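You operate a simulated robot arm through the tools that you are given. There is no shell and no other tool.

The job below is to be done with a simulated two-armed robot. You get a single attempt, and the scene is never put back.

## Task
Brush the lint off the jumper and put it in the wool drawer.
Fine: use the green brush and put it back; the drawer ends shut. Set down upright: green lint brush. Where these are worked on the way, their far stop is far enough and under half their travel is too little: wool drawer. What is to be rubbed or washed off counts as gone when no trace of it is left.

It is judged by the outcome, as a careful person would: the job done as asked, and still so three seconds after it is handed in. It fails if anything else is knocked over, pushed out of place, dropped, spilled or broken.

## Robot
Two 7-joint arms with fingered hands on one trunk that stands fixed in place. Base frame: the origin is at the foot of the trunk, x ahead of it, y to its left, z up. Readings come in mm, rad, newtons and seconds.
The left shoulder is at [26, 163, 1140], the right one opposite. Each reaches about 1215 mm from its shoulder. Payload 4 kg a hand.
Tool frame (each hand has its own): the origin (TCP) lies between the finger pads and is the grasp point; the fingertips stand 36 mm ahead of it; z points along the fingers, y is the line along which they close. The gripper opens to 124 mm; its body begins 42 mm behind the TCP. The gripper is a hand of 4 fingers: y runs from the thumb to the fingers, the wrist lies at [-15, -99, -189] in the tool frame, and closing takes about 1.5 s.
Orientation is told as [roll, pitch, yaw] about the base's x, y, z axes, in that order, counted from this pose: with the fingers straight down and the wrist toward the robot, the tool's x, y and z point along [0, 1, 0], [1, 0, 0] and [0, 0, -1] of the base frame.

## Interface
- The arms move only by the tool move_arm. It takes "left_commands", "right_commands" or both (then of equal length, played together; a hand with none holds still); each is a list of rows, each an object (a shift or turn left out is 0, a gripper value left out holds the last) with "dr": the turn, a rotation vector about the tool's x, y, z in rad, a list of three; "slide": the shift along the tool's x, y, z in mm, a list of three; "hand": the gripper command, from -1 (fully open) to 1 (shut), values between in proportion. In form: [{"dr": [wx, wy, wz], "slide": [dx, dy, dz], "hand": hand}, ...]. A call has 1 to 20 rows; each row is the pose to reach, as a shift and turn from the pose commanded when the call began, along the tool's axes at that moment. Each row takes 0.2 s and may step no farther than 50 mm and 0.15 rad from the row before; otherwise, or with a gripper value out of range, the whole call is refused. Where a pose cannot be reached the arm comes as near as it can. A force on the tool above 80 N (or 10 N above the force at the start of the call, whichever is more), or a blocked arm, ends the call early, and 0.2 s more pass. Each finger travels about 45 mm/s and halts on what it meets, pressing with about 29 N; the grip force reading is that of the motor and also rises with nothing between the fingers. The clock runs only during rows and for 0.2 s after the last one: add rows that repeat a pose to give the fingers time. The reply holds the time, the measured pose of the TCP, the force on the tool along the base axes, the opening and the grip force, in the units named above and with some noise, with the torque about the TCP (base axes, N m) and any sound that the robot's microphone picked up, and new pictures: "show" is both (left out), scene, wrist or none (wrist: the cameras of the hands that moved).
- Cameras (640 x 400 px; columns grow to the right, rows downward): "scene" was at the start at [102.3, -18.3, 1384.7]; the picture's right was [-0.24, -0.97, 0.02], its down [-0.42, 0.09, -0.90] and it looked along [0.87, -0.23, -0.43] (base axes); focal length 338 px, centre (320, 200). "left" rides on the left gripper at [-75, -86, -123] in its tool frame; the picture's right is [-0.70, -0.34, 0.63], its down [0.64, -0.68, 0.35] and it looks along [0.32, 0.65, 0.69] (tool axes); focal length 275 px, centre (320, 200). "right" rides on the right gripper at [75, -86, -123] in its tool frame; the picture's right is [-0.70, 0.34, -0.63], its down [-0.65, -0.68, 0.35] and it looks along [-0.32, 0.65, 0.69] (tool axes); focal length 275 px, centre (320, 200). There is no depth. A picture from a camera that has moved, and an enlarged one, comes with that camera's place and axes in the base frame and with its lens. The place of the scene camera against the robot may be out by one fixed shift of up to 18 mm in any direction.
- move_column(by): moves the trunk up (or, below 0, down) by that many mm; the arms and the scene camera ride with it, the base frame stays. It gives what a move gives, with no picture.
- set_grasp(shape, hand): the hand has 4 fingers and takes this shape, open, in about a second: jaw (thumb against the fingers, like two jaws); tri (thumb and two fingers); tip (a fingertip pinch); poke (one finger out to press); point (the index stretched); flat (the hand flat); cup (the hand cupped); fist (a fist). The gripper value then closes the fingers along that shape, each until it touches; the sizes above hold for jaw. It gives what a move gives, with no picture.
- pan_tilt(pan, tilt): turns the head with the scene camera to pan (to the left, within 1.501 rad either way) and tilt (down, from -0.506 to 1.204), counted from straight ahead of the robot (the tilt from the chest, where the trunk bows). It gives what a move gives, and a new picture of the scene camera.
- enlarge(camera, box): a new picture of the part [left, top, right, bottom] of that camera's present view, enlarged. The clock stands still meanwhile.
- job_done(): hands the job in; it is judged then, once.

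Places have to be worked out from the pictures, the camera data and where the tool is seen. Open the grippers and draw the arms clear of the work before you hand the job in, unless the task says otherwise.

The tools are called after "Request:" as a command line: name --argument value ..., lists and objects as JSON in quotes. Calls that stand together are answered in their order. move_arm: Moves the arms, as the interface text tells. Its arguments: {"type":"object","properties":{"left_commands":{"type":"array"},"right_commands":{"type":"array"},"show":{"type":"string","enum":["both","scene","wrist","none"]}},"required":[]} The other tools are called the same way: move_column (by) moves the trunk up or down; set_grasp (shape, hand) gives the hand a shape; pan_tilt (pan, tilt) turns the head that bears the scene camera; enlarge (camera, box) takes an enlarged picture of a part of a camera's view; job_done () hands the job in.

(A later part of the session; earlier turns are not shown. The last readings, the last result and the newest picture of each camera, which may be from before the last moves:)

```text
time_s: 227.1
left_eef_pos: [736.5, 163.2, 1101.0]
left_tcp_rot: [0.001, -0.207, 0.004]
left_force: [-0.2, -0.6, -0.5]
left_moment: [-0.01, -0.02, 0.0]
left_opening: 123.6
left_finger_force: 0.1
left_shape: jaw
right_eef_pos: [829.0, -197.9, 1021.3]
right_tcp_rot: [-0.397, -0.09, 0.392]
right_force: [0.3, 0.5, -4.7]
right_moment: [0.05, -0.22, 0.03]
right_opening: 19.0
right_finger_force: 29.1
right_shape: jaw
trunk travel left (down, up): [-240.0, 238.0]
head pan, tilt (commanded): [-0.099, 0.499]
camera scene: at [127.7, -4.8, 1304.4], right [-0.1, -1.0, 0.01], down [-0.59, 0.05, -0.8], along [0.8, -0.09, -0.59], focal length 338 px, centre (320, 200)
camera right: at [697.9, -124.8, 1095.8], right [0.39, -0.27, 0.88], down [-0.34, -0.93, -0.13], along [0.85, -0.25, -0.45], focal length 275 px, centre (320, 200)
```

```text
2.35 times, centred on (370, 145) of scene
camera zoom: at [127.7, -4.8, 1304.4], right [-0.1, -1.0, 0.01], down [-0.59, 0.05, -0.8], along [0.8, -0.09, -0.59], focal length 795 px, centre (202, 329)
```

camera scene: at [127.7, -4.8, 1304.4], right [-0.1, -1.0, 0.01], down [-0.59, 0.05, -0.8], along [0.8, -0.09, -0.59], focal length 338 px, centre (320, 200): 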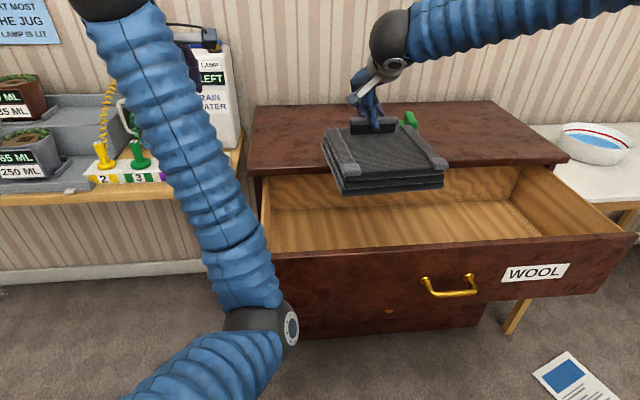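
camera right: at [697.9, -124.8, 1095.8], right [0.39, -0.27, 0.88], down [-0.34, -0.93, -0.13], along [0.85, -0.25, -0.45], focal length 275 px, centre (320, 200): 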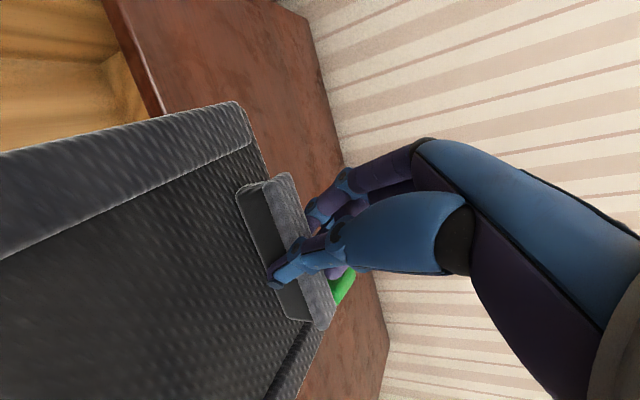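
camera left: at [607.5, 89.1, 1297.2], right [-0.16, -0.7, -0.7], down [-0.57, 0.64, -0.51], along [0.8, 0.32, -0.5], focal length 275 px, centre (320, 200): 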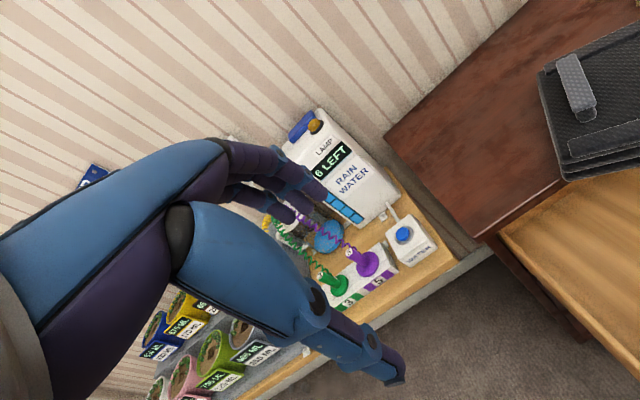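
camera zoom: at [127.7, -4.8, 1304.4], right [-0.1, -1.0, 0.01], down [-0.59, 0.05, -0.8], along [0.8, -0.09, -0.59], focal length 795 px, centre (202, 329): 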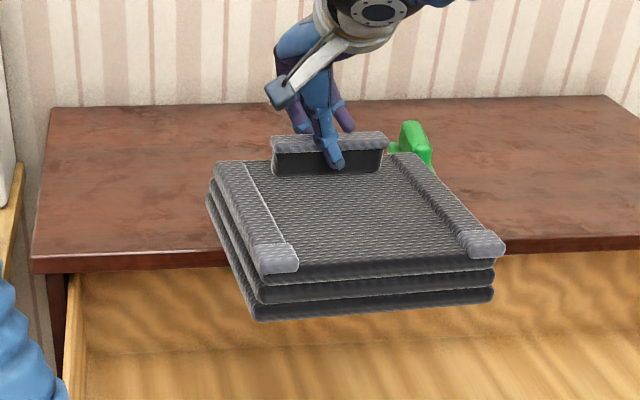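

The jumper hangs level and almost square, its front edge near x ≈ 676, centre y ≈ -222. Before lowering with the trunk I move the left arm up and back so it won't come near the left-hand table.

Request:
move_arm --left_commands '[{"slide": [20, -5, -30]}, {"slide": [40, -10, -60]}, {"slide": [60, -15, -90]}, {"slide": [80, -20, -120]}, {"slide": [100, -30, -150]}, {"slide": [120, -40, -180]}, {"slide": [140, -50, -200]}]' --show "none"

```text
time_s: 228.7
left_eef_pos: [728.0, 362.6, 1279.8]
left_tcp_rot: [0.004, -0.21, 0.005]
left_force: [0.0, 0.0, 1.1]
left_moment: [0.0, 0.01, 0.01]
left_opening: 123.4
left_finger_force: 0.0
left_shape: jaw
left hand out of reach, approached as far as the arm can: row 1, 2, 3, 4, 5, 6, 7
right_eef_pos: [828.2, -197.9, 1022.2]
right_tcp_rot: [-0.4, -0.093, 0.393]
right_force: [-0.2, 0.1, -3.9]
right_moment: [0.04, -0.17, 0.04]
right_opening: 18.7
right_finger_force: 29.0
right_shape: jaw
trunk travel left (down, up): [-240.0, 238.0]
head pan, tilt (commanded): [-0.099, 0.499]
```

The left hand moved to (728, 363, 1280). I look left to make sure it stays clear of the plant table when the trunk goes down.

Request:
pan_tilt --pan 0.5 --tilt 0.45

```text
time_s: 229.7
left_eef_pos: [729.6, 362.4, 1279.5]
left_tcp_rot: [0.006, -0.211, 0.007]
left_force: [-1.3, -0.7, -0.1]
left_moment: [-0.01, 0.02, -0.02]
left_opening: 123.7
left_finger_force: 0.2
left_shape: jaw
right_eef_pos: [830.7, -199.4, 1021.8]
right_tcp_rot: [-0.397, -0.092, 0.391]
right_force: [-0.2, -0.2, -5.6]
right_moment: [0.07, -0.18, -0.03]
right_opening: 19.0
right_finger_force: 28.2
right_shape: jaw
trunk travel left (down, up): [-240.0, 238.0]
head pan, tilt (commanded): [0.499, 0.45]
camera scene: at [118.6, 48.3, 1310.2], right [0.47, -0.88, -0.07], down [-0.5, -0.21, -0.84], along [0.72, 0.43, -0.54], focal length 338 px, centre (320, 200)
```

scene: 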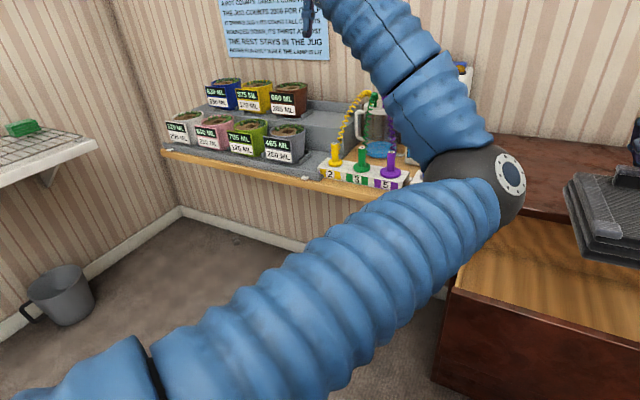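

The left elbow would come close to the drawer's corner if the trunk went far down, so I'll lower the jumper mainly with the right arm. First I shift it 22 mm back and square it up, then check clearances.

Request:
move_arm --right_commands '[{"slide": [-2, -7, 0], "dr": [0.006, -0.001, 0.013]}, {"slide": [-4, -14, 0], "dr": [0.011, -0.003, 0.026]}, {"slide": [-6, -21, 0], "dr": [0.017, -0.004, 0.039]}, {"slide": [-8, -27, 0.5], "dr": [0.022, -0.005, 0.051]}, {"slide": [-8, -27, 0.5], "dr": [0.022, -0.005, 0.051]}]' --show "none"

Request:
pan_tilt --pan -0.2 --tilt 0.7

Request:
enlarge --camera "scene" --box '[180, 40, 500, 240]'

```text
time_s: 230.8
left_eef_pos: [729.8, 361.7, 1280.6]
left_tcp_rot: [0.006, -0.21, 0.007]
left_force: [0.2, 0.7, 0.0]
left_moment: [0.0, 0.01, -0.01]
left_opening: 123.9
left_finger_force: 0.1
left_shape: jaw
right_eef_pos: [807.1, -215.8, 1020.6]
right_tcp_rot: [-0.398, -0.091, 0.336]
right_force: [-0.1, 0.5, -5.5]
right_moment: [0.03, -0.23, -0.01]
right_opening: 18.9
right_finger_force: 29.1
right_shape: jaw
trunk travel left (down, up): [-240.0, 238.0]
head pan, tilt (commanded): [0.499, 0.45]
```

```text
time_s: 231.9
left_eef_pos: [730.5, 362.3, 1280.0]
left_tcp_rot: [0.006, -0.212, 0.006]
left_force: [0.3, 0.1, -0.1]
left_moment: [0.0, 0.01, -0.02]
left_opening: 124.3
left_finger_force: 0.0
left_shape: jaw
right_eef_pos: [809.4, -215.0, 1020.2]
right_tcp_rot: [-0.397, -0.092, 0.334]
right_force: [0.8, 0.3, -4.6]
right_moment: [0.05, -0.26, -0.03]
right_opening: 18.9
right_finger_force: 28.9
right_shape: jaw
trunk travel left (down, up): [-240.0, 238.0]
head pan, tilt (commanded): [-0.201, 0.7]
camera scene: at [118.1, -12.5, 1287.9], right [-0.2, -0.98, 0.03], down [-0.73, 0.13, -0.67], along [0.66, -0.15, -0.74], focal length 338 px, centre (320, 200)
```

scene: 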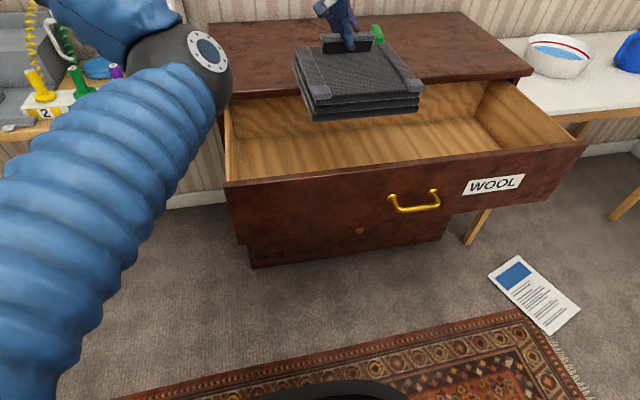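

```text
2.00 times, centred on (340, 140) of scene
camera zoom: at [118.1, -12.5, 1287.9], right [-0.2, -0.98, 0.03], down [-0.73, 0.13, -0.67], along [0.66, -0.15, -0.74], focal length 676 px, centre (280, 320)
```

zoom: 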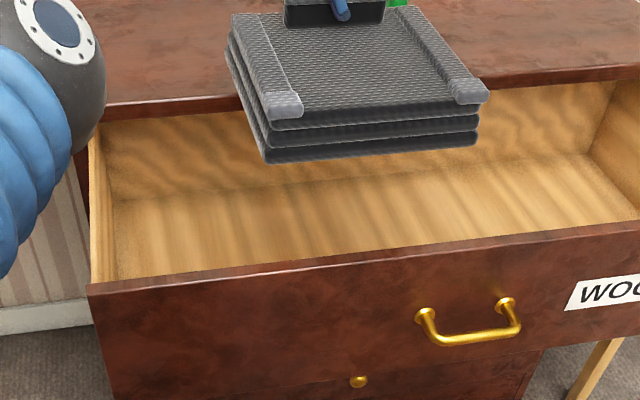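

The jumper is square with ~25 mm clear at the front panel and at the chest edge. I lower it 100 mm with the arm.

Request:
move_arm --right_commands '[{"slide": [7.7, -1.8, 18.4]}, {"slide": [15.4, -3.7, 36.7]}, {"slide": [23.1, -5.5, 55]}, {"slide": [30.8, -7.4, 73.4]}, {"slide": [38.5, -9.2, 91.8]}, {"slide": [38.5, -9.2, 91.8]}]' --show "scene"

```text
time_s: 233.3
left_eef_pos: [731.3, 362.4, 1279.3]
left_tcp_rot: [0.005, -0.211, 0.007]
left_force: [0.1, -0.2, 1.0]
left_moment: [-0.01, -0.01, 0.0]
left_opening: 123.7
left_finger_force: 0.2
left_shape: jaw
right_eef_pos: [805.9, -215.1, 922.3]
right_tcp_rot: [-0.398, -0.09, 0.334]
right_force: [0.3, -0.1, -5.8]
right_moment: [0.05, -0.2, -0.02]
right_opening: 18.9
right_finger_force: 28.8
right_shape: jaw
trunk travel left (down, up): [-240.0, 238.0]
head pan, tilt (commanded): [-0.201, 0.7]
camera scene: at [117.7, -12.4, 1288.0], right [-0.2, -0.98, 0.03], down [-0.73, 0.13, -0.67], along [0.65, -0.15, -0.74], focal length 338 px, centre (320, 200)
```

scene: 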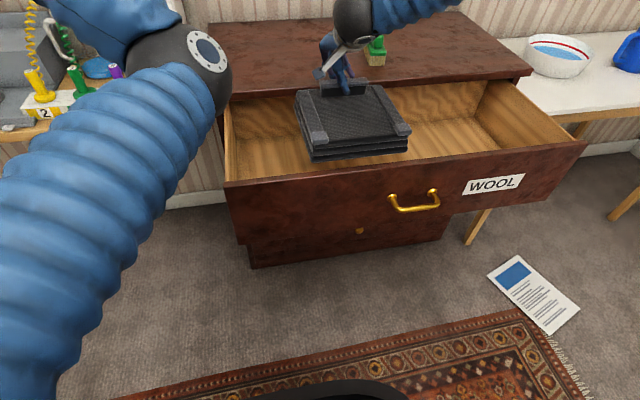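

Descending well. I continue 100 mm lower, nudging 7 mm away from the front panel.

Request:
move_arm --right_commands '[{"slide": [-1, 3.3, 0.7]}, {"slide": [6, 5, 17]}, {"slide": [13, 3, 36]}, {"slide": [21, 1, 55]}, {"slide": [29, -1, 74]}, {"slide": [36.6, -2.6, 93]}, {"slide": [36.6, -2.6, 93]}]'

```text
time_s: 234.9
left_eef_pos: [729.6, 362.2, 1280.3]
left_tcp_rot: [0.007, -0.211, 0.008]
left_force: [1.1, 0.5, -0.6]
left_moment: [-0.01, 0.01, -0.01]
left_opening: 123.9
left_finger_force: 0.1
left_shape: jaw
right_eef_pos: [812.6, -215.0, 822.3]
right_tcp_rot: [-0.398, -0.092, 0.335]
right_force: [-0.2, 0.4, -5.6]
right_moment: [0.05, -0.24, 0.0]
right_opening: 19.0
right_finger_force: 29.1
right_shape: jaw
trunk travel left (down, up): [-240.0, 238.0]
head pan, tilt (commanded): [-0.201, 0.7]
camera scene: at [117.7, -12.5, 1288.0], right [-0.2, -0.98, 0.03], down [-0.73, 0.13, -0.67], along [0.65, -0.15, -0.74], focal length 338 px, centre (320, 200)
camera right: at [685.5, -134.3, 896.9], right [0.37, -0.29, 0.88], down [-0.4, -0.91, -0.13], along [0.84, -0.3, -0.45], focal length 275 px, centre (320, 200)
```

scene: 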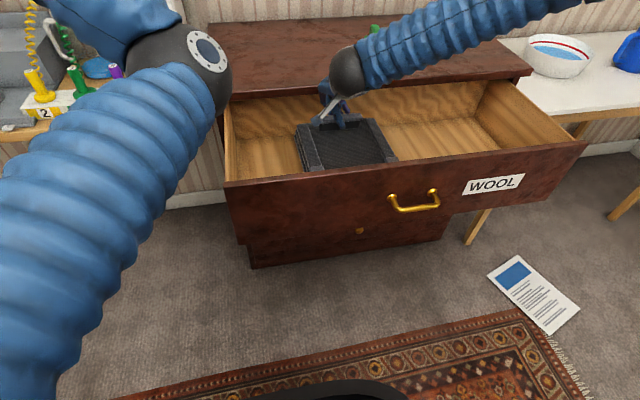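
right: 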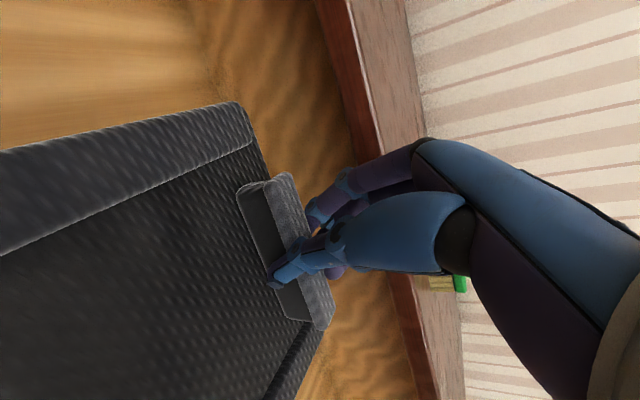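

Still no limits, the jumper is inside the drawer. I continue down 60 mm.

Request:
move_arm --right_commands '[{"slide": [7.7, -1.8, 18.4]}, {"slide": [13.5, -3.2, 32]}, {"slide": [18.5, -4.4, 44]}, {"slide": [23.1, -5.5, 55]}, {"slide": [23.1, -5.5, 55]}]'

```text
time_s: 236.1
left_eef_pos: [730.4, 363.4, 1280.4]
left_tcp_rot: [0.005, -0.212, 0.007]
left_force: [-0.2, 0.1, -0.2]
left_moment: [0.01, -0.02, -0.02]
left_opening: 123.7
left_finger_force: 0.0
left_shape: jaw
right_eef_pos: [816.0, -218.3, 761.9]
right_tcp_rot: [-0.398, -0.091, 0.336]
right_force: [0.1, 0.9, -5.7]
right_moment: [0.02, -0.24, 0.01]
right_opening: 19.1
right_finger_force: 29.2
right_shape: jaw
trunk travel left (down, up): [-240.0, 238.0]
head pan, tilt (commanded): [-0.201, 0.7]
camera scene: at [117.9, -12.5, 1287.9], right [-0.2, -0.98, 0.03], down [-0.73, 0.13, -0.67], along [0.65, -0.15, -0.74], focal length 338 px, centre (320, 200)
camera right: at [687.8, -136.1, 836.5], right [0.37, -0.29, 0.88], down [-0.4, -0.91, -0.13], along [0.84, -0.3, -0.45], focal length 275 px, centre (320, 200)
```

scene: 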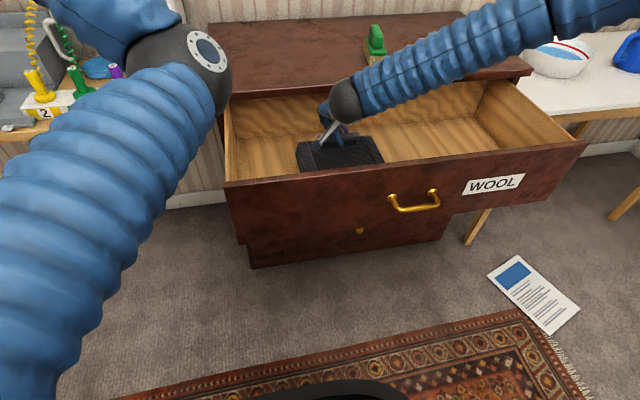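
right: 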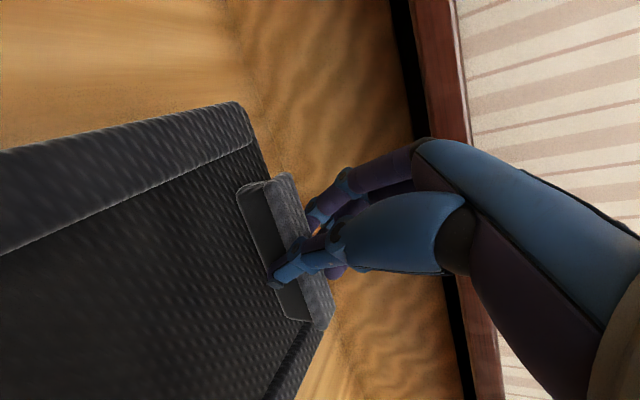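

About 35 mm to go. I lower in smaller steps, watching for floor contact.

Request:
move_arm --right_commands '[{"slide": [3.1, -0.7, 7.3]}, {"slide": [6.2, -1.5, 14.7]}, {"slide": [9.2, -2.2, 22]}, {"slide": [9.2, -2.2, 22]}]' --show "none"

```text
time_s: 237.1
left_eef_pos: [729.6, 363.0, 1280.0]
left_tcp_rot: [0.007, -0.211, 0.007]
left_force: [0.1, -0.1, -0.6]
left_moment: [-0.01, 0.0, -0.02]
left_opening: 124.0
left_finger_force: 0.0
left_shape: jaw
right_eef_pos: [812.0, -216.3, 736.8]
right_tcp_rot: [-0.398, -0.092, 0.335]
right_force: [-0.4, 0.9, -4.0]
right_moment: [-0.04, -0.17, -0.01]
right_opening: 18.7
right_finger_force: 29.1
right_shape: jaw
trunk travel left (down, up): [-240.0, 238.0]
head pan, tilt (commanded): [-0.201, 0.7]
```

Request:
move_arm --right_commands '[{"slide": [1.5, -0.4, 3.7]}, {"slide": [3.1, -0.7, 7.3]}, {"slide": [3.1, -0.7, 7.3]}]' --show "none"

```text
time_s: 237.9
left_eef_pos: [728.4, 363.0, 1281.1]
left_tcp_rot: [0.003, -0.213, 0.007]
left_force: [-0.1, -0.5, -0.8]
left_moment: [-0.02, -0.02, 0.02]
left_opening: 124.0
left_finger_force: 0.1
left_shape: jaw
right_eef_pos: [813.0, -215.1, 732.6]
right_tcp_rot: [-0.4, -0.094, 0.334]
right_force: [0.0, -1.4, 17.6]
right_moment: [-0.21, -0.39, -0.02]
right_opening: 18.8
right_finger_force: 28.8
right_shape: jaw
trunk travel left (down, up): [-240.0, 238.0]
head pan, tilt (commanded): [-0.201, 0.7]
```

It's on the drawer floor (17 N upward). I ease up 3 mm and open the fingers gradually to 60 mm.

Request:
move_arm --right_commands '[{"slide": [-1.2, 0.3, -2.8], "hand": 1}, {"slide": [-1.2, 0.3, -2.8], "hand": 0.65}, {"slide": [-1.2, 0.3, -2.8], "hand": 0.5}, {"slide": [-1.2, 0.3, -2.8], "hand": 0.35}, {"slide": [-1.2, 0.3, -2.8], "hand": 0.2}, {"slide": [-1.2, 0.3, -2.8], "hand": 0.1}, {"slide": [-1.2, 0.3, -2.8], "hand": 0.1}]'

```text
time_s: 239.5
left_eef_pos: [729.7, 363.3, 1281.3]
left_tcp_rot: [0.005, -0.211, 0.007]
left_force: [0.7, -0.7, -0.8]
left_moment: [0.0, 0.0, 0.04]
left_opening: 123.6
left_finger_force: 0.0
left_shape: jaw
right_eef_pos: [813.0, -215.7, 733.3]
right_tcp_rot: [-0.398, -0.091, 0.335]
right_force: [-0.3, -0.7, 0.6]
right_moment: [0.01, 0.01, 0.0]
right_opening: 55.4
right_finger_force: 0.0
right_shape: jaw
trunk travel left (down, up): [-240.0, 238.0]
head pan, tilt (commanded): [-0.201, 0.7]
camera scene: at [117.9, -12.5, 1287.9], right [-0.2, -0.98, 0.03], down [-0.73, 0.13, -0.67], along [0.65, -0.15, -0.74], focal length 338 px, centre (320, 200)
camera right: at [686.3, -134.9, 807.5], right [0.37, -0.29, 0.88], down [-0.4, -0.91, -0.13], along [0.84, -0.3, -0.45], focal length 275 px, centre (320, 200)
```

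scene: 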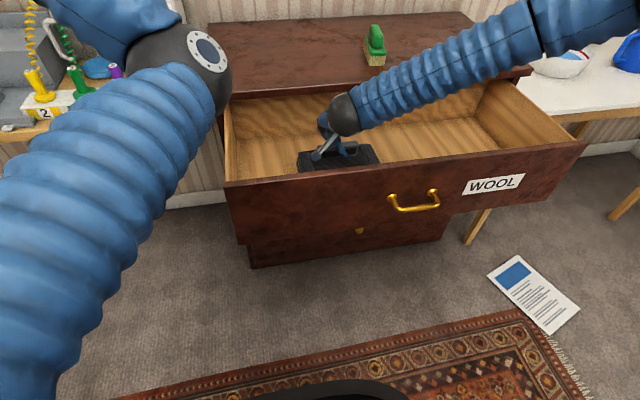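
right: 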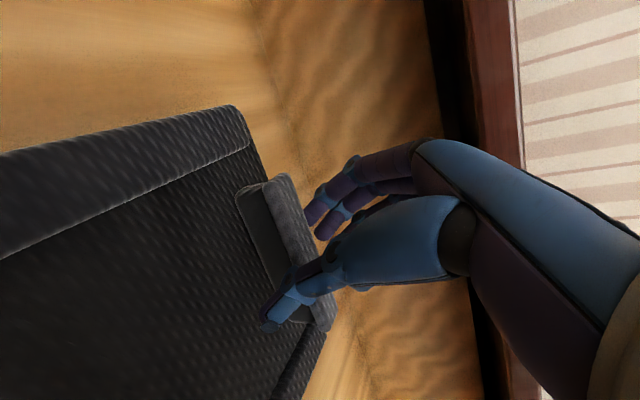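

Released; the jumper lies flat in the drawer. I withdraw straight up, moving slightly toward the robot once above the collar.

Request:
move_arm --right_commands '[{"slide": [-5.8, 1.4, -13.8]}, {"slide": [-13.5, 3.2, -32]}, {"slide": [-19.2, 4.6, -46]}, {"slide": [-21, -8, -68]}, {"slide": [-29, -10, -102]}, {"slide": [-41, -9, -138]}, {"slide": [-55, -6, -175]}, {"slide": [-70, -3, -212]}, {"slide": [-85, 0, -248]}, {"slide": [-100, 4, -280]}]'

Request:
enlarge --camera "scene" --box '[200, 0, 520, 200]'

```text
time_s: 241.7
left_eef_pos: [728.7, 363.2, 1280.3]
left_tcp_rot: [0.003, -0.212, 0.007]
left_force: [-0.4, 0.6, -0.5]
left_moment: [0.01, -0.03, 0.02]
left_opening: 123.8
left_finger_force: 0.1
left_shape: jaw
right_eef_pos: [785.6, -208.9, 1029.9]
right_tcp_rot: [-0.397, -0.09, 0.335]
right_force: [-0.3, -0.3, -0.3]
right_moment: [0.01, 0.0, -0.02]
right_opening: 55.5
right_finger_force: 0.0
right_shape: jaw
trunk travel left (down, up): [-240.0, 238.0]
head pan, tilt (commanded): [-0.201, 0.7]
camera scene: at [116.9, -12.3, 1288.1], right [-0.2, -0.98, 0.03], down [-0.73, 0.13, -0.67], along [0.66, -0.15, -0.74], focal length 338 px, centre (320, 200)
camera right: at [659.2, -128.8, 1104.5], right [0.37, -0.29, 0.88], down [-0.4, -0.91, -0.13], along [0.84, -0.3, -0.45], focal length 275 px, centre (320, 200)
```

scene: 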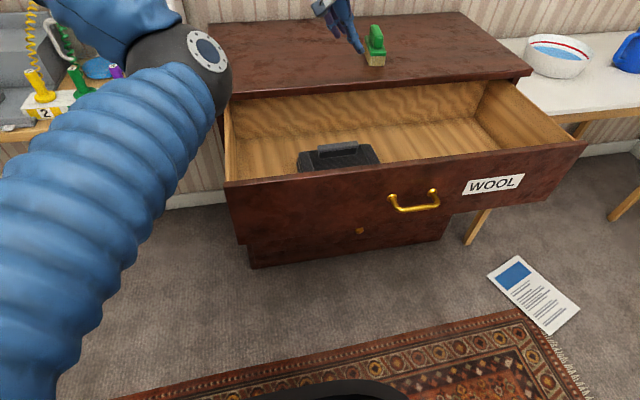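
right: 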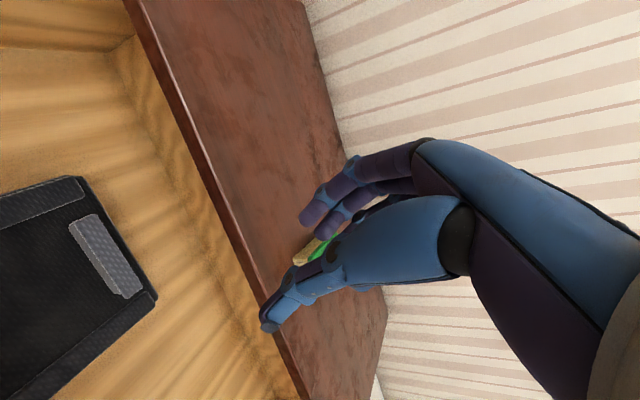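

```text
2.00 times, centred on (360, 100) of scene
camera zoom: at [116.9, -12.3, 1288.1], right [-0.2, -0.98, 0.03], down [-0.73, 0.13, -0.67], along [0.66, -0.15, -0.74], focal length 676 px, centre (240, 400)
```

zoom: 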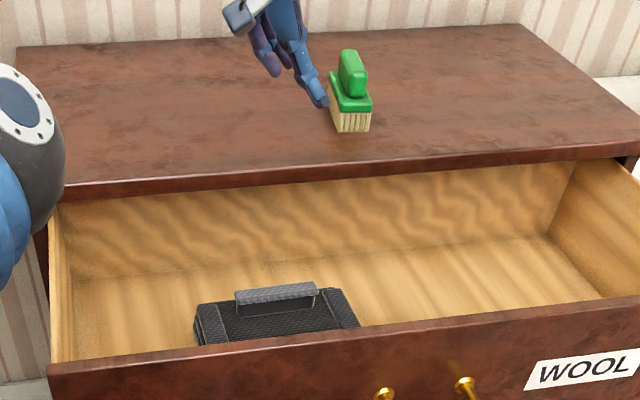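

The jumper lies flat in the drawer and the brush stands in its place. Now to shut the drawer: I raise the trunk by 110 mm for clearance, then turn the right hand to a forward-pointing pose for pushing.

Request:
move_column --by 110

Request:
move_arm --right_commands '[{"slide": [-19, -4, 2], "dr": [-0.017, 0.04, -0.124]}, {"slide": [-38, -9, 4], "dr": [-0.034, 0.08, -0.247]}, {"slide": [-57, -13, 6], "dr": [-0.05, 0.12, -0.371]}, {"slide": [-77, -18, 9], "dr": [-0.067, 0.16, -0.494]}, {"slide": [-96, -22, 11], "dr": [-0.084, 0.2, -0.618]}, {"slide": [-115, -27, 13], "dr": [-0.101, 0.24, -0.742]}, {"slide": [-134, -31, 15], "dr": [-0.118, 0.28, -0.865]}, {"slide": [-153, -36, 17], "dr": [-0.134, 0.32, -0.989]}, {"slide": [-172, -40, 19], "dr": [-0.151, 0.36, -1.112]}, {"slide": [-192, -44, 22], "dr": [-0.168, 0.4, -1.236]}, {"slide": [-192, -44, 22], "dr": [-0.168, 0.4, -1.236]}]' --show "none"

```text
time_s: 243.1
left_eef_pos: [730.7, 351.7, 1391.4]
left_tcp_rot: [-0.001, -0.205, 0.005]
left_force: [-0.6, 0.0, 0.2]
left_moment: [0.0, 0.03, -0.04]
left_opening: 123.8
left_finger_force: 0.0
left_shape: jaw
right_eef_pos: [788.3, -209.4, 1139.1]
right_tcp_rot: [-0.397, -0.09, 0.336]
right_force: [-0.3, -0.7, 0.4]
right_moment: [-0.04, 0.0, 0.0]
right_opening: 55.4
right_finger_force: 0.1
right_shape: jaw
trunk travel left (down, up): [-350.0, 128.0]
head pan, tilt (commanded): [-0.201, 0.7]
```

```text
time_s: 245.5
left_eef_pos: [730.2, 350.7, 1391.6]
left_tcp_rot: [0.0, -0.205, 0.005]
left_force: [0.3, 0.9, -0.4]
left_moment: [0.04, 0.0, -0.01]
left_opening: 123.9
left_finger_force: 0.1
left_shape: jaw
right_eef_pos: [798.5, -399.9, 1190.5]
right_tcp_rot: [-0.002, 0.002, 1.573]
right_force: [0.6, -0.8, -0.6]
right_moment: [0.01, 0.0, 0.03]
right_opening: 55.8
right_finger_force: 0.1
right_shape: jaw
trunk travel left (down, up): [-350.0, 128.0]
head pan, tilt (commanded): [-0.201, 0.7]
```

Right hand is at yaw +90°, fingers down. I pitch it up to point forward.

Request:
move_arm --right_commands '[{"dr": [0, -0.143, 0]}, {"dr": [0, -0.286, 0]}, {"dr": [0, -0.429, 0]}, {"dr": [0, -0.572, 0]}, {"dr": [0, -0.715, 0]}, {"dr": [0, -0.858, 0]}, {"dr": [0, -1.001, 0]}, {"dr": [0, -1.144, 0]}, {"dr": [0, -1.287, 0]}, {"dr": [0, -1.43, 0]}, {"dr": [0, -1.571, 0]}, {"dr": [0, -1.571, 0]}]' --show "none"

Request:
set_grasp --hand "right" --shape "fist"

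```text
time_s: 248.1
left_eef_pos: [733.0, 350.9, 1392.3]
left_tcp_rot: [0.0, -0.205, 0.003]
left_force: [-0.1, 0.5, -0.4]
left_moment: [0.01, -0.01, -0.01]
left_opening: 123.9
left_finger_force: 0.1
left_shape: jaw
right_eef_pos: [802.3, -404.7, 1199.7]
right_tcp_rot: [-1.552, 0.01, 1.506]
right_force: [0.0, 0.5, -0.3]
right_moment: [0.0, 0.0, 0.02]
right_opening: 55.5
right_finger_force: 0.1
right_shape: jaw
right hand out of reach, approached as far as the arm can: row 11, 12
trunk travel left (down, up): [-350.0, 128.0]
head pan, tilt (commanded): [-0.201, 0.7]
```

```text
time_s: 249.0
left_eef_pos: [730.5, 350.6, 1392.0]
left_tcp_rot: [-0.001, -0.206, 0.003]
left_force: [0.0, -0.2, -0.6]
left_moment: [-0.02, -0.01, -0.01]
left_opening: 123.6
left_finger_force: 0.1
left_shape: jaw
right_eef_pos: [799.8, -403.2, 1200.2]
right_tcp_rot: [-1.551, 0.009, 1.508]
right_force: [1.1, 0.2, -0.2]
right_moment: [0.02, 0.0, -0.01]
right_opening: 0.0
right_finger_force: 0.1
right_shape: fist
trunk travel left (down, up): [-350.0, 128.0]
head pan, tilt (commanded): [-0.201, 0.7]
```

Hand pointing forward as a fist. I bring it back and down toward the front of the drawer, staying above the panel for now.

Request:
move_arm --right_commands '[{"slide": [33, 14, -27]}, {"slide": [66, 28, -54]}, {"slide": [100, 42, -80]}, {"slide": [133, 55, -107]}, {"slide": [166, 69, -134]}, {"slide": [200, 83, -160]}, {"slide": [200, 83, -160]}]' --show "scene"

```text
time_s: 250.6
left_eef_pos: [730.6, 350.0, 1393.0]
left_tcp_rot: [0.002, -0.206, 0.002]
left_force: [-0.3, -0.7, -0.1]
left_moment: [0.02, 0.02, 0.01]
left_opening: 124.0
left_finger_force: 0.1
left_shape: jaw
right_eef_pos: [637.8, -315.7, 987.7]
right_tcp_rot: [-1.573, 0.001, 1.572]
right_force: [-0.3, -0.3, 0.2]
right_moment: [-0.02, 0.0, -0.02]
right_opening: 0.0
right_finger_force: 0.1
right_shape: fist
trunk travel left (down, up): [-350.0, 128.0]
head pan, tilt (commanded): [-0.201, 0.7]
camera scene: at [77.3, -12.7, 1410.6], right [-0.2, -0.98, 0.01], down [-0.66, 0.13, -0.74], along [0.72, -0.15, -0.67], focal length 338 px, centre (320, 200)
```

scene: 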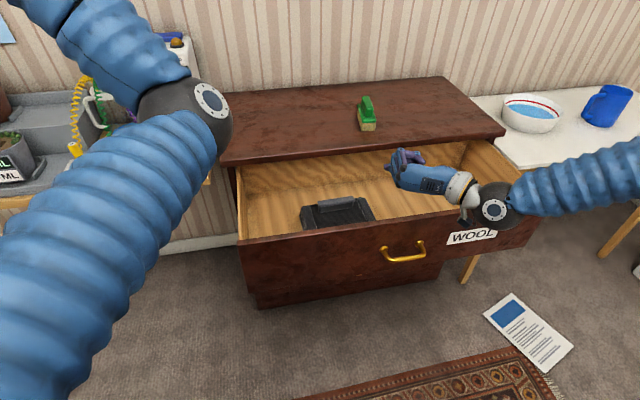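

Good. I continue back and slightly down, ahead of the drawer front.

Request:
move_arm --right_commands '[{"slide": [12, 10, -30]}, {"slide": [25, 20, -60]}, {"slide": [38, 30, -90]}, {"slide": [50, 40, -118]}, {"slide": [50, 40, -118]}]' --show "none"

```text
time_s: 251.8
left_eef_pos: [731.0, 350.1, 1392.4]
left_tcp_rot: [0.0, -0.206, 0.002]
left_force: [-1.2, 0.4, -0.3]
left_moment: [0.0, 0.03, 0.02]
left_opening: 123.5
left_finger_force: 0.0
left_shape: jaw
right_eef_pos: [523.0, -275.1, 938.7]
right_tcp_rot: [-1.574, 0.002, 1.571]
right_force: [0.1, 0.1, 0.3]
right_moment: [0.01, -0.01, -0.03]
right_opening: 0.0
right_finger_force: 0.1
right_shape: fist
trunk travel left (down, up): [-350.0, 128.0]
head pan, tilt (commanded): [-0.201, 0.7]
```

No limits. I shift left a little to clear the handle and lower to z ≈ 725 in front of the panel.

Request:
move_arm --right_commands '[{"slide": [40, 12, 0]}, {"slide": [80, 24, 0]}, {"slide": [120, 36, 0]}, {"slide": [160, 48, 0]}, {"slide": [190, 50, 0]}, {"slide": [213, 50, 0]}, {"slide": [213, 50, 0]}]'

```text
time_s: 253.4
left_eef_pos: [730.7, 350.4, 1392.6]
left_tcp_rot: [0.0, -0.207, 0.003]
left_force: [-0.2, -0.6, -0.3]
left_moment: [0.0, -0.01, 0.02]
left_opening: 124.0
left_finger_force: 0.1
left_shape: jaw
right_eef_pos: [523.1, -258.5, 865.0]
right_tcp_rot: [-1.571, 0.003, 1.571]
right_force: [0.2, 0.6, -0.6]
right_moment: [0.0, 0.03, -0.01]
right_opening: 0.3
right_finger_force: 0.2
right_shape: fist
right hand out of reach, approached as far as the arm can: row 2, 3, 4, 5, 6, 7
trunk travel left (down, up): [-350.0, 128.0]
head pan, tilt (commanded): [-0.201, 0.7]
camera scene: at [77.7, -12.7, 1410.5], right [-0.2, -0.98, 0.01], down [-0.66, 0.13, -0.74], along [0.72, -0.15, -0.67], focal length 338 px, centre (320, 200)
camera right: at [399.1, -342.9, 789.2], right [-0.64, 0.34, 0.69], down [0.34, -0.68, 0.65], along [0.69, 0.65, 0.32], focal length 275 px, centre (320, 200)
```

scene: 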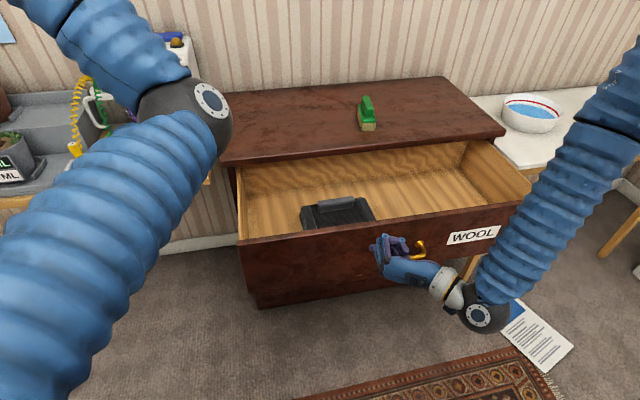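
right: 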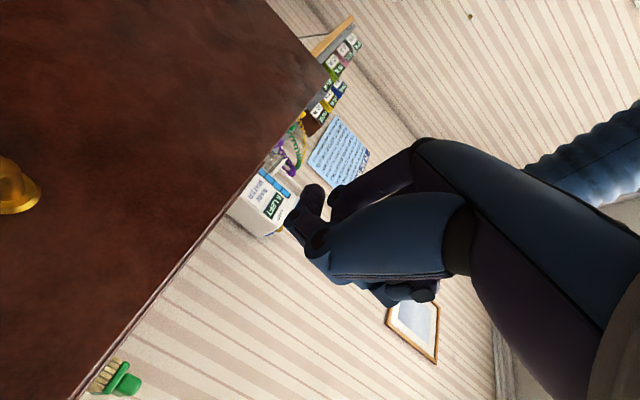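

The arm limit is reached at z = 865; the trunk can bring it lower. I lower the trunk 110 mm.

Request:
move_column --by -110

Request:
enlarge --camera "scene" --box '[180, 60, 620, 335]'

```text
time_s: 254.9
left_eef_pos: [743.0, 351.6, 1261.1]
left_tcp_rot: [0.003, -0.179, 0.005]
left_force: [0.6, 0.3, -0.3]
left_moment: [0.01, -0.01, 0.02]
left_opening: 123.9
left_finger_force: 0.1
left_shape: jaw
right_eef_pos: [518.3, -260.4, 754.7]
right_tcp_rot: [-1.576, 0.002, 1.57]
right_force: [-0.3, -0.9, 0.0]
right_moment: [-0.01, 0.01, 0.02]
right_opening: 0.0
right_finger_force: 0.1
right_shape: fist
trunk travel left (down, up): [-240.0, 238.0]
head pan, tilt (commanded): [-0.201, 0.7]
```

```text
1.45 times, centred on (400, 198) of scene
camera zoom: at [116.7, -12.8, 1288.3], right [-0.2, -0.98, 0.03], down [-0.73, 0.13, -0.67], along [0.66, -0.15, -0.74], focal length 491 px, centre (204, 204)
```

zoom: 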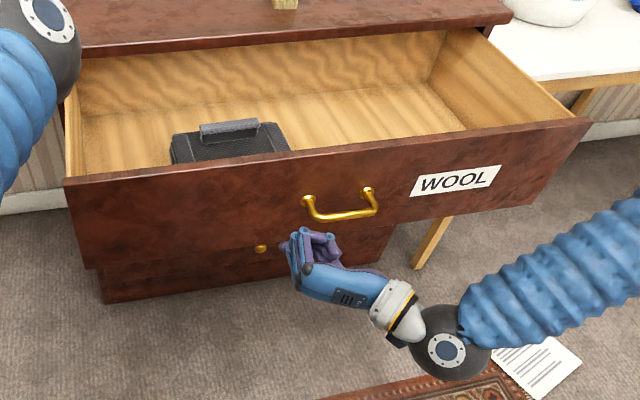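

The fist is in front of the panel just left of the handle. I nudge it left and then push forward gently until it makes contact.

Request:
move_arm --right_commands '[{"slide": [8, 12, 5]}, {"slide": [15, 25, 10]}, {"slide": [15, 25, 25]}, {"slide": [15, 25, 40]}, {"slide": [15, 25, 55]}, {"slide": [15, 25, 65]}, {"slide": [15, 25, 75]}]'

```text
time_s: 256.5
left_eef_pos: [744.4, 350.8, 1258.1]
left_tcp_rot: [0.0, -0.176, 0.006]
left_force: [-1.2, -0.4, -0.7]
left_moment: [0.0, 0.0, 0.0]
left_opening: 123.9
left_finger_force: 0.0
left_shape: jaw
right_eef_pos: [591.7, -233.9, 739.4]
right_tcp_rot: [-1.573, 0.002, 1.57]
right_force: [-0.4, -0.3, -0.1]
right_moment: [0.03, 0.03, -0.01]
right_opening: 0.0
right_finger_force: 0.0
right_shape: fist
trunk travel left (down, up): [-240.0, 238.0]
head pan, tilt (commanded): [-0.201, 0.7]
camera scene: at [117.7, -12.7, 1287.9], right [-0.2, -0.98, 0.03], down [-0.73, 0.13, -0.67], along [0.65, -0.15, -0.74], focal length 338 px, centre (320, 200)
camera right: at [468.7, -318.7, 662.9], right [-0.64, 0.34, 0.69], down [0.34, -0.68, 0.65], along [0.69, 0.65, 0.32], focal length 275 px, centre (320, 200)
```

scene: 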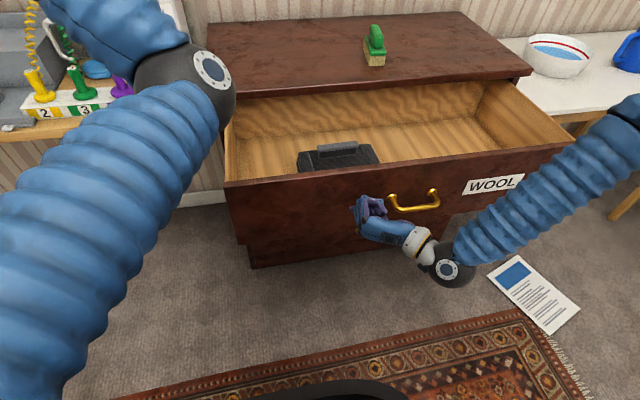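
right: 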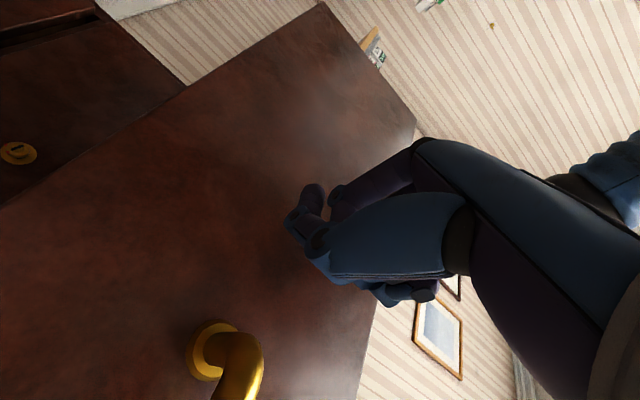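

Nearly in contact. I push on steadily in small steps and watch the force.

Request:
move_arm --right_commands '[{"slide": [0, 0, 8]}, {"slide": [0, 0, 16]}, {"slide": [0, 0, 24]}, {"slide": [0, 0, 32]}, {"slide": [0, 0, 42]}, {"slide": [0, 0, 52]}]' --show "scene"

```text
time_s: 257.9
left_eef_pos: [744.4, 351.5, 1257.7]
left_tcp_rot: [0.002, -0.177, 0.006]
left_force: [1.0, -0.4, -0.1]
left_moment: [0.01, -0.03, -0.02]
left_opening: 124.2
left_finger_force: 0.1
left_shape: jaw
right_eef_pos: [645.3, -234.8, 737.0]
right_tcp_rot: [-1.572, 0.001, 1.571]
right_force: [0.5, 0.2, 0.7]
right_moment: [0.01, -0.01, 0.01]
right_opening: 0.0
right_finger_force: 0.0
right_shape: fist
trunk travel left (down, up): [-240.0, 238.0]
head pan, tilt (commanded): [-0.201, 0.7]
camera scene: at [118.0, -12.4, 1287.9], right [-0.2, -0.98, 0.03], down [-0.73, 0.13, -0.67], along [0.65, -0.15, -0.74], focal length 338 px, centre (320, 200)
```

scene: 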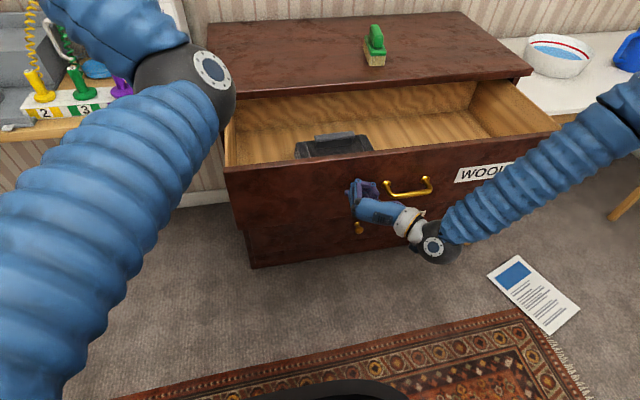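

The drawer is sliding in with hardly any force. I keep pushing steadily.

Request:
move_arm --right_commands '[{"slide": [0, 0, 15]}, {"slide": [0, 0, 32]}, {"slide": [0, 0, 50]}, {"slide": [0, 0, 68]}, {"slide": [0, 0, 86]}, {"slide": [0, 0, 104]}, {"slide": [0, 0, 122]}]' --show "scene"

```text
time_s: 259.5
left_eef_pos: [745.3, 350.4, 1257.9]
left_tcp_rot: [0.001, -0.175, 0.005]
left_force: [-0.3, -1.1, 0.0]
left_moment: [0.02, 0.01, -0.03]
left_opening: 123.9
left_finger_force: 0.0
left_shape: jaw
right_eef_pos: [767.1, -235.7, 741.5]
right_tcp_rot: [-1.572, 0.002, 1.571]
right_force: [0.8, -0.3, -0.3]
right_moment: [0.03, 0.02, -0.02]
right_opening: 0.3
right_finger_force: 0.1
right_shape: fist
trunk travel left (down, up): [-240.0, 238.0]
head pan, tilt (commanded): [-0.201, 0.7]
camera scene: at [118.1, -12.4, 1287.9], right [-0.2, -0.98, 0.03], down [-0.73, 0.13, -0.67], along [0.65, -0.15, -0.74], focal length 338 px, centre (320, 200)
```

scene: 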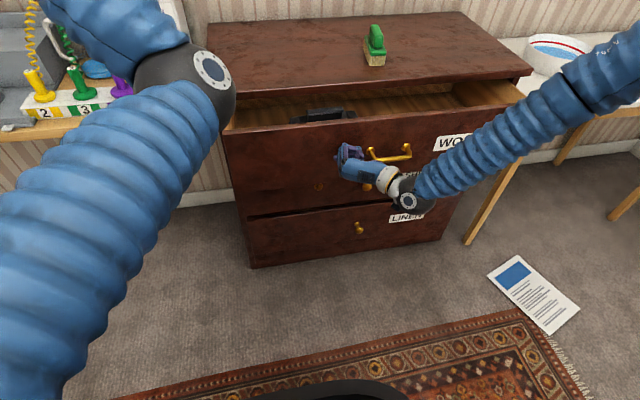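

More than half shut. I continue, slowing toward the end.

Request:
move_arm --right_commands '[{"slide": [0, 0, 16]}, {"slide": [0, 0, 32]}, {"slide": [0, 0, 48]}, {"slide": [0, 0, 64]}, {"slide": [0, 0, 78]}, {"slide": [0, 0, 90]}, {"slide": [0, 0, 100]}]' --show "scene"

```text
time_s: 261.1
left_eef_pos: [743.8, 351.4, 1258.5]
left_tcp_rot: [0.001, -0.177, 0.004]
left_force: [0.1, 0.2, -0.3]
left_moment: [0.06, 0.0, 0.0]
left_opening: 123.9
left_finger_force: 0.0
left_shape: jaw
right_eef_pos: [862.7, -240.3, 752.0]
right_tcp_rot: [-1.574, 0.001, 1.573]
right_force: [-0.2, -1.2, 0.1]
right_moment: [0.01, 0.01, -0.03]
right_opening: 0.1
right_finger_force: 0.1
right_shape: fist
right hand out of reach, approached as far as the arm can: row 5, 6, 7
trunk travel left (down, up): [-240.0, 238.0]
head pan, tilt (commanded): [-0.201, 0.7]
camera scene: at [117.8, -12.6, 1287.9], right [-0.2, -0.98, 0.03], down [-0.73, 0.13, -0.67], along [0.65, -0.15, -0.74], focal length 338 px, centre (320, 200)
```

scene: 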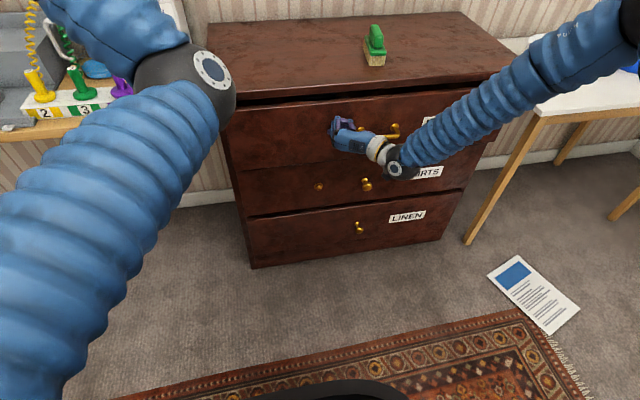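

The arm is at its limit with ~35 mm to go. I back off, shift to the handle (which sticks out 36 mm) and push on its bar instead.

Request:
move_arm --right_commands '[{"slide": [0, 0, -25]}, {"slide": [5, 0, -55]}, {"slide": [15, -25, -85]}, {"slide": [25, -60, -90]}, {"slide": [35, -95, -90]}, {"slide": [35, -112, -90]}, {"slide": [35, -112, -90]}]'

Request:
enlarge --camera "scene" --box '[200, 60, 520, 260]'

```text
time_s: 262.7
left_eef_pos: [744.9, 350.9, 1257.9]
left_tcp_rot: [0.004, -0.178, 0.006]
left_force: [0.0, -0.2, 1.0]
left_moment: [-0.01, 0.0, 0.01]
left_opening: 124.0
left_finger_force: 0.1
left_shape: jaw
right_eef_pos: [770.1, -351.0, 714.1]
right_tcp_rot: [-1.573, 0.002, 1.571]
right_force: [-0.2, -0.9, -0.2]
right_moment: [0.01, -0.01, -0.04]
right_opening: 0.0
right_finger_force: 0.1
right_shape: fist
trunk travel left (down, up): [-240.0, 238.0]
head pan, tilt (commanded): [-0.201, 0.7]
camera scene: at [118.0, -12.3, 1287.9], right [-0.2, -0.98, 0.03], down [-0.73, 0.13, -0.67], along [0.65, -0.15, -0.74], focal length 338 px, centre (320, 200)
camera right: at [648.0, -435.5, 638.1], right [-0.64, 0.34, 0.69], down [0.35, -0.68, 0.65], along [0.69, 0.65, 0.32], focal length 275 px, centre (320, 200)
```

scene: 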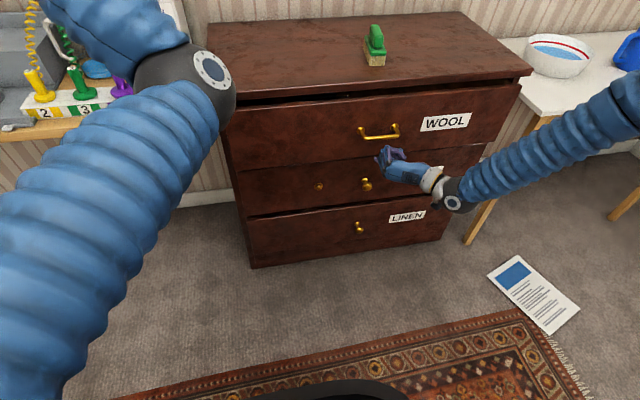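
right: 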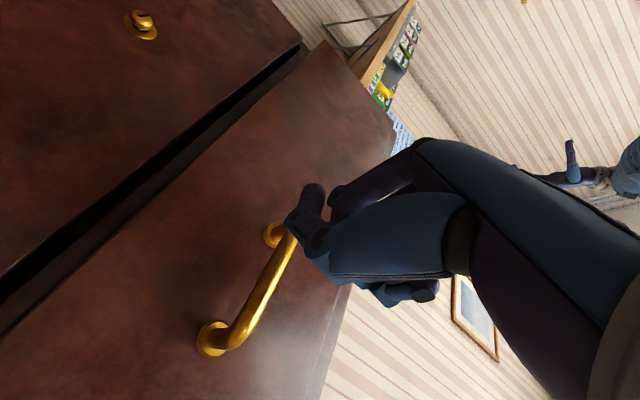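

```text
2.00 times, centred on (360, 160) of scene
camera zoom: at [118.0, -12.3, 1287.9], right [-0.2, -0.98, 0.03], down [-0.73, 0.13, -0.67], along [0.65, -0.15, -0.74], focal length 676 px, centre (240, 280)
```

zoom: 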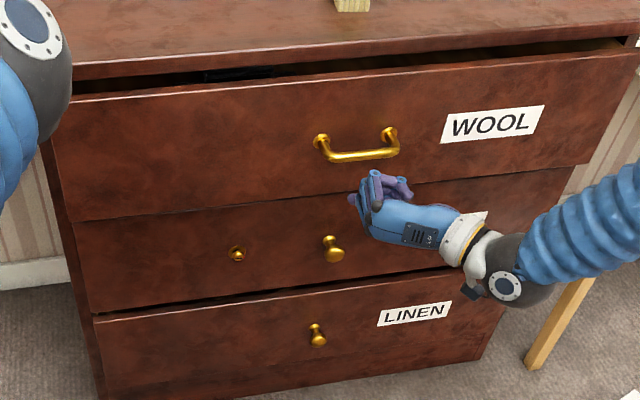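

The fist is level with the handle bar. I push forward in small steps until the drawer is home.

Request:
move_arm --right_commands '[{"slide": [0, 0, 15]}, {"slide": [0, 0, 30]}, {"slide": [0, 0, 42]}, {"slide": [0, 0, 52]}, {"slide": [0, 0, 62]}, {"slide": [0, 0, 70]}]' --show "scene"

Request:
enlarge --camera "scene" --box '[200, 60, 520, 260]'

```text
time_s: 264.1
left_eef_pos: [744.5, 351.7, 1257.9]
left_tcp_rot: [0.001, -0.176, 0.006]
left_force: [-0.1, -0.2, 0.5]
left_moment: [0.02, -0.02, 0.01]
left_opening: 123.9
left_finger_force: 0.1
left_shape: jaw
right_eef_pos: [841.3, -350.2, 713.7]
right_tcp_rot: [-1.572, 0.001, 1.571]
right_force: [0.4, -0.5, 0.4]
right_moment: [0.01, -0.01, 0.01]
right_opening: 0.0
right_finger_force: 0.1
right_shape: fist
trunk travel left (down, up): [-240.0, 238.0]
head pan, tilt (commanded): [-0.201, 0.7]
camera scene: at [118.1, -12.3, 1287.8], right [-0.2, -0.98, 0.03], down [-0.73, 0.13, -0.67], along [0.65, -0.15, -0.74], focal length 338 px, centre (320, 200)
```

scene: 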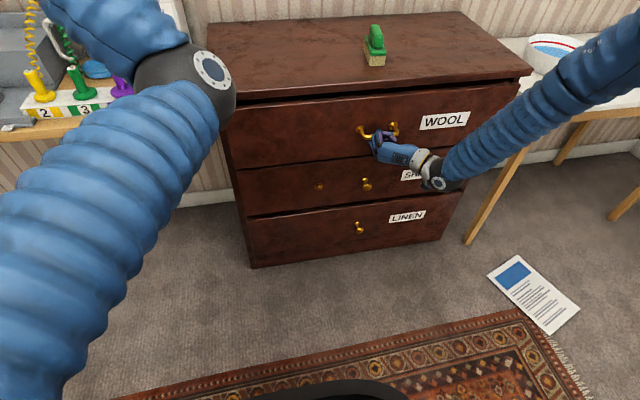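

```text
2.00 times, centred on (360, 160) of scene
camera zoom: at [118.1, -12.3, 1287.8], right [-0.2, -0.98, 0.03], down [-0.73, 0.13, -0.67], along [0.65, -0.15, -0.74], focal length 676 px, centre (240, 280)
```

zoom: 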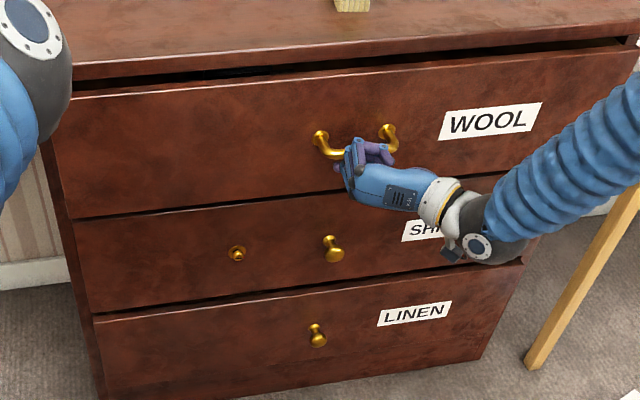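

Contact and moving. I push the last bit in small steps, watching for the stop.

Request:
move_arm --right_commands '[{"slide": [0, 0, 5]}, {"slide": [0, 0, 10]}, {"slide": [0, 0, 15]}, {"slide": [0, 0, 20]}, {"slide": [0, 0, 24]}, {"slide": [0, 0, 24]}]' --show "scene"

Request:
enlarge --camera "scene" --box '[200, 60, 520, 260]'

```text
time_s: 265.5
left_eef_pos: [744.4, 352.2, 1257.8]
left_tcp_rot: [0.001, -0.175, 0.005]
left_force: [-0.3, 0.4, -0.9]
left_moment: [0.02, -0.01, 0.01]
left_opening: 123.7
left_finger_force: 0.1
left_shape: jaw
right_eef_pos: [863.7, -351.7, 716.9]
right_tcp_rot: [-1.57, 0.001, 1.571]
right_force: [0.1, 0.2, 0.3]
right_moment: [0.04, 0.0, -0.01]
right_opening: 0.0
right_finger_force: 0.1
right_shape: fist
trunk travel left (down, up): [-240.0, 238.0]
head pan, tilt (commanded): [-0.201, 0.7]
camera scene: at [117.8, -12.5, 1287.9], right [-0.2, -0.98, 0.03], down [-0.73, 0.13, -0.67], along [0.65, -0.15, -0.74], focal length 338 px, centre (320, 200)
```

scene: 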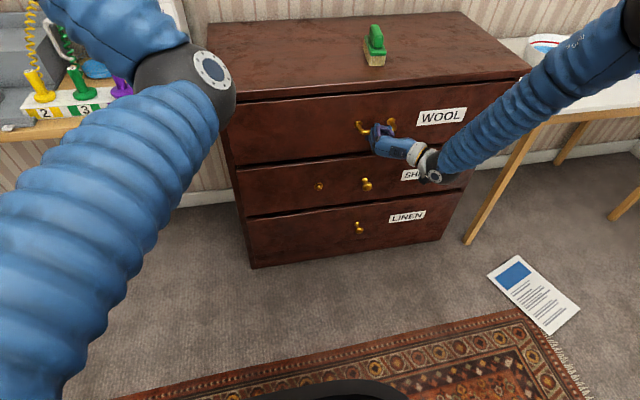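

```text
2.00 times, centred on (360, 160) of scene
camera zoom: at [117.8, -12.5, 1287.9], right [-0.2, -0.98, 0.03], down [-0.73, 0.13, -0.67], along [0.65, -0.15, -0.74], focal length 676 px, centre (240, 280)
```

zoom: 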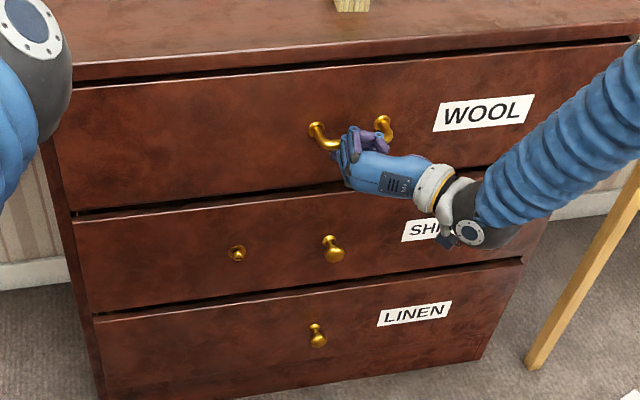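

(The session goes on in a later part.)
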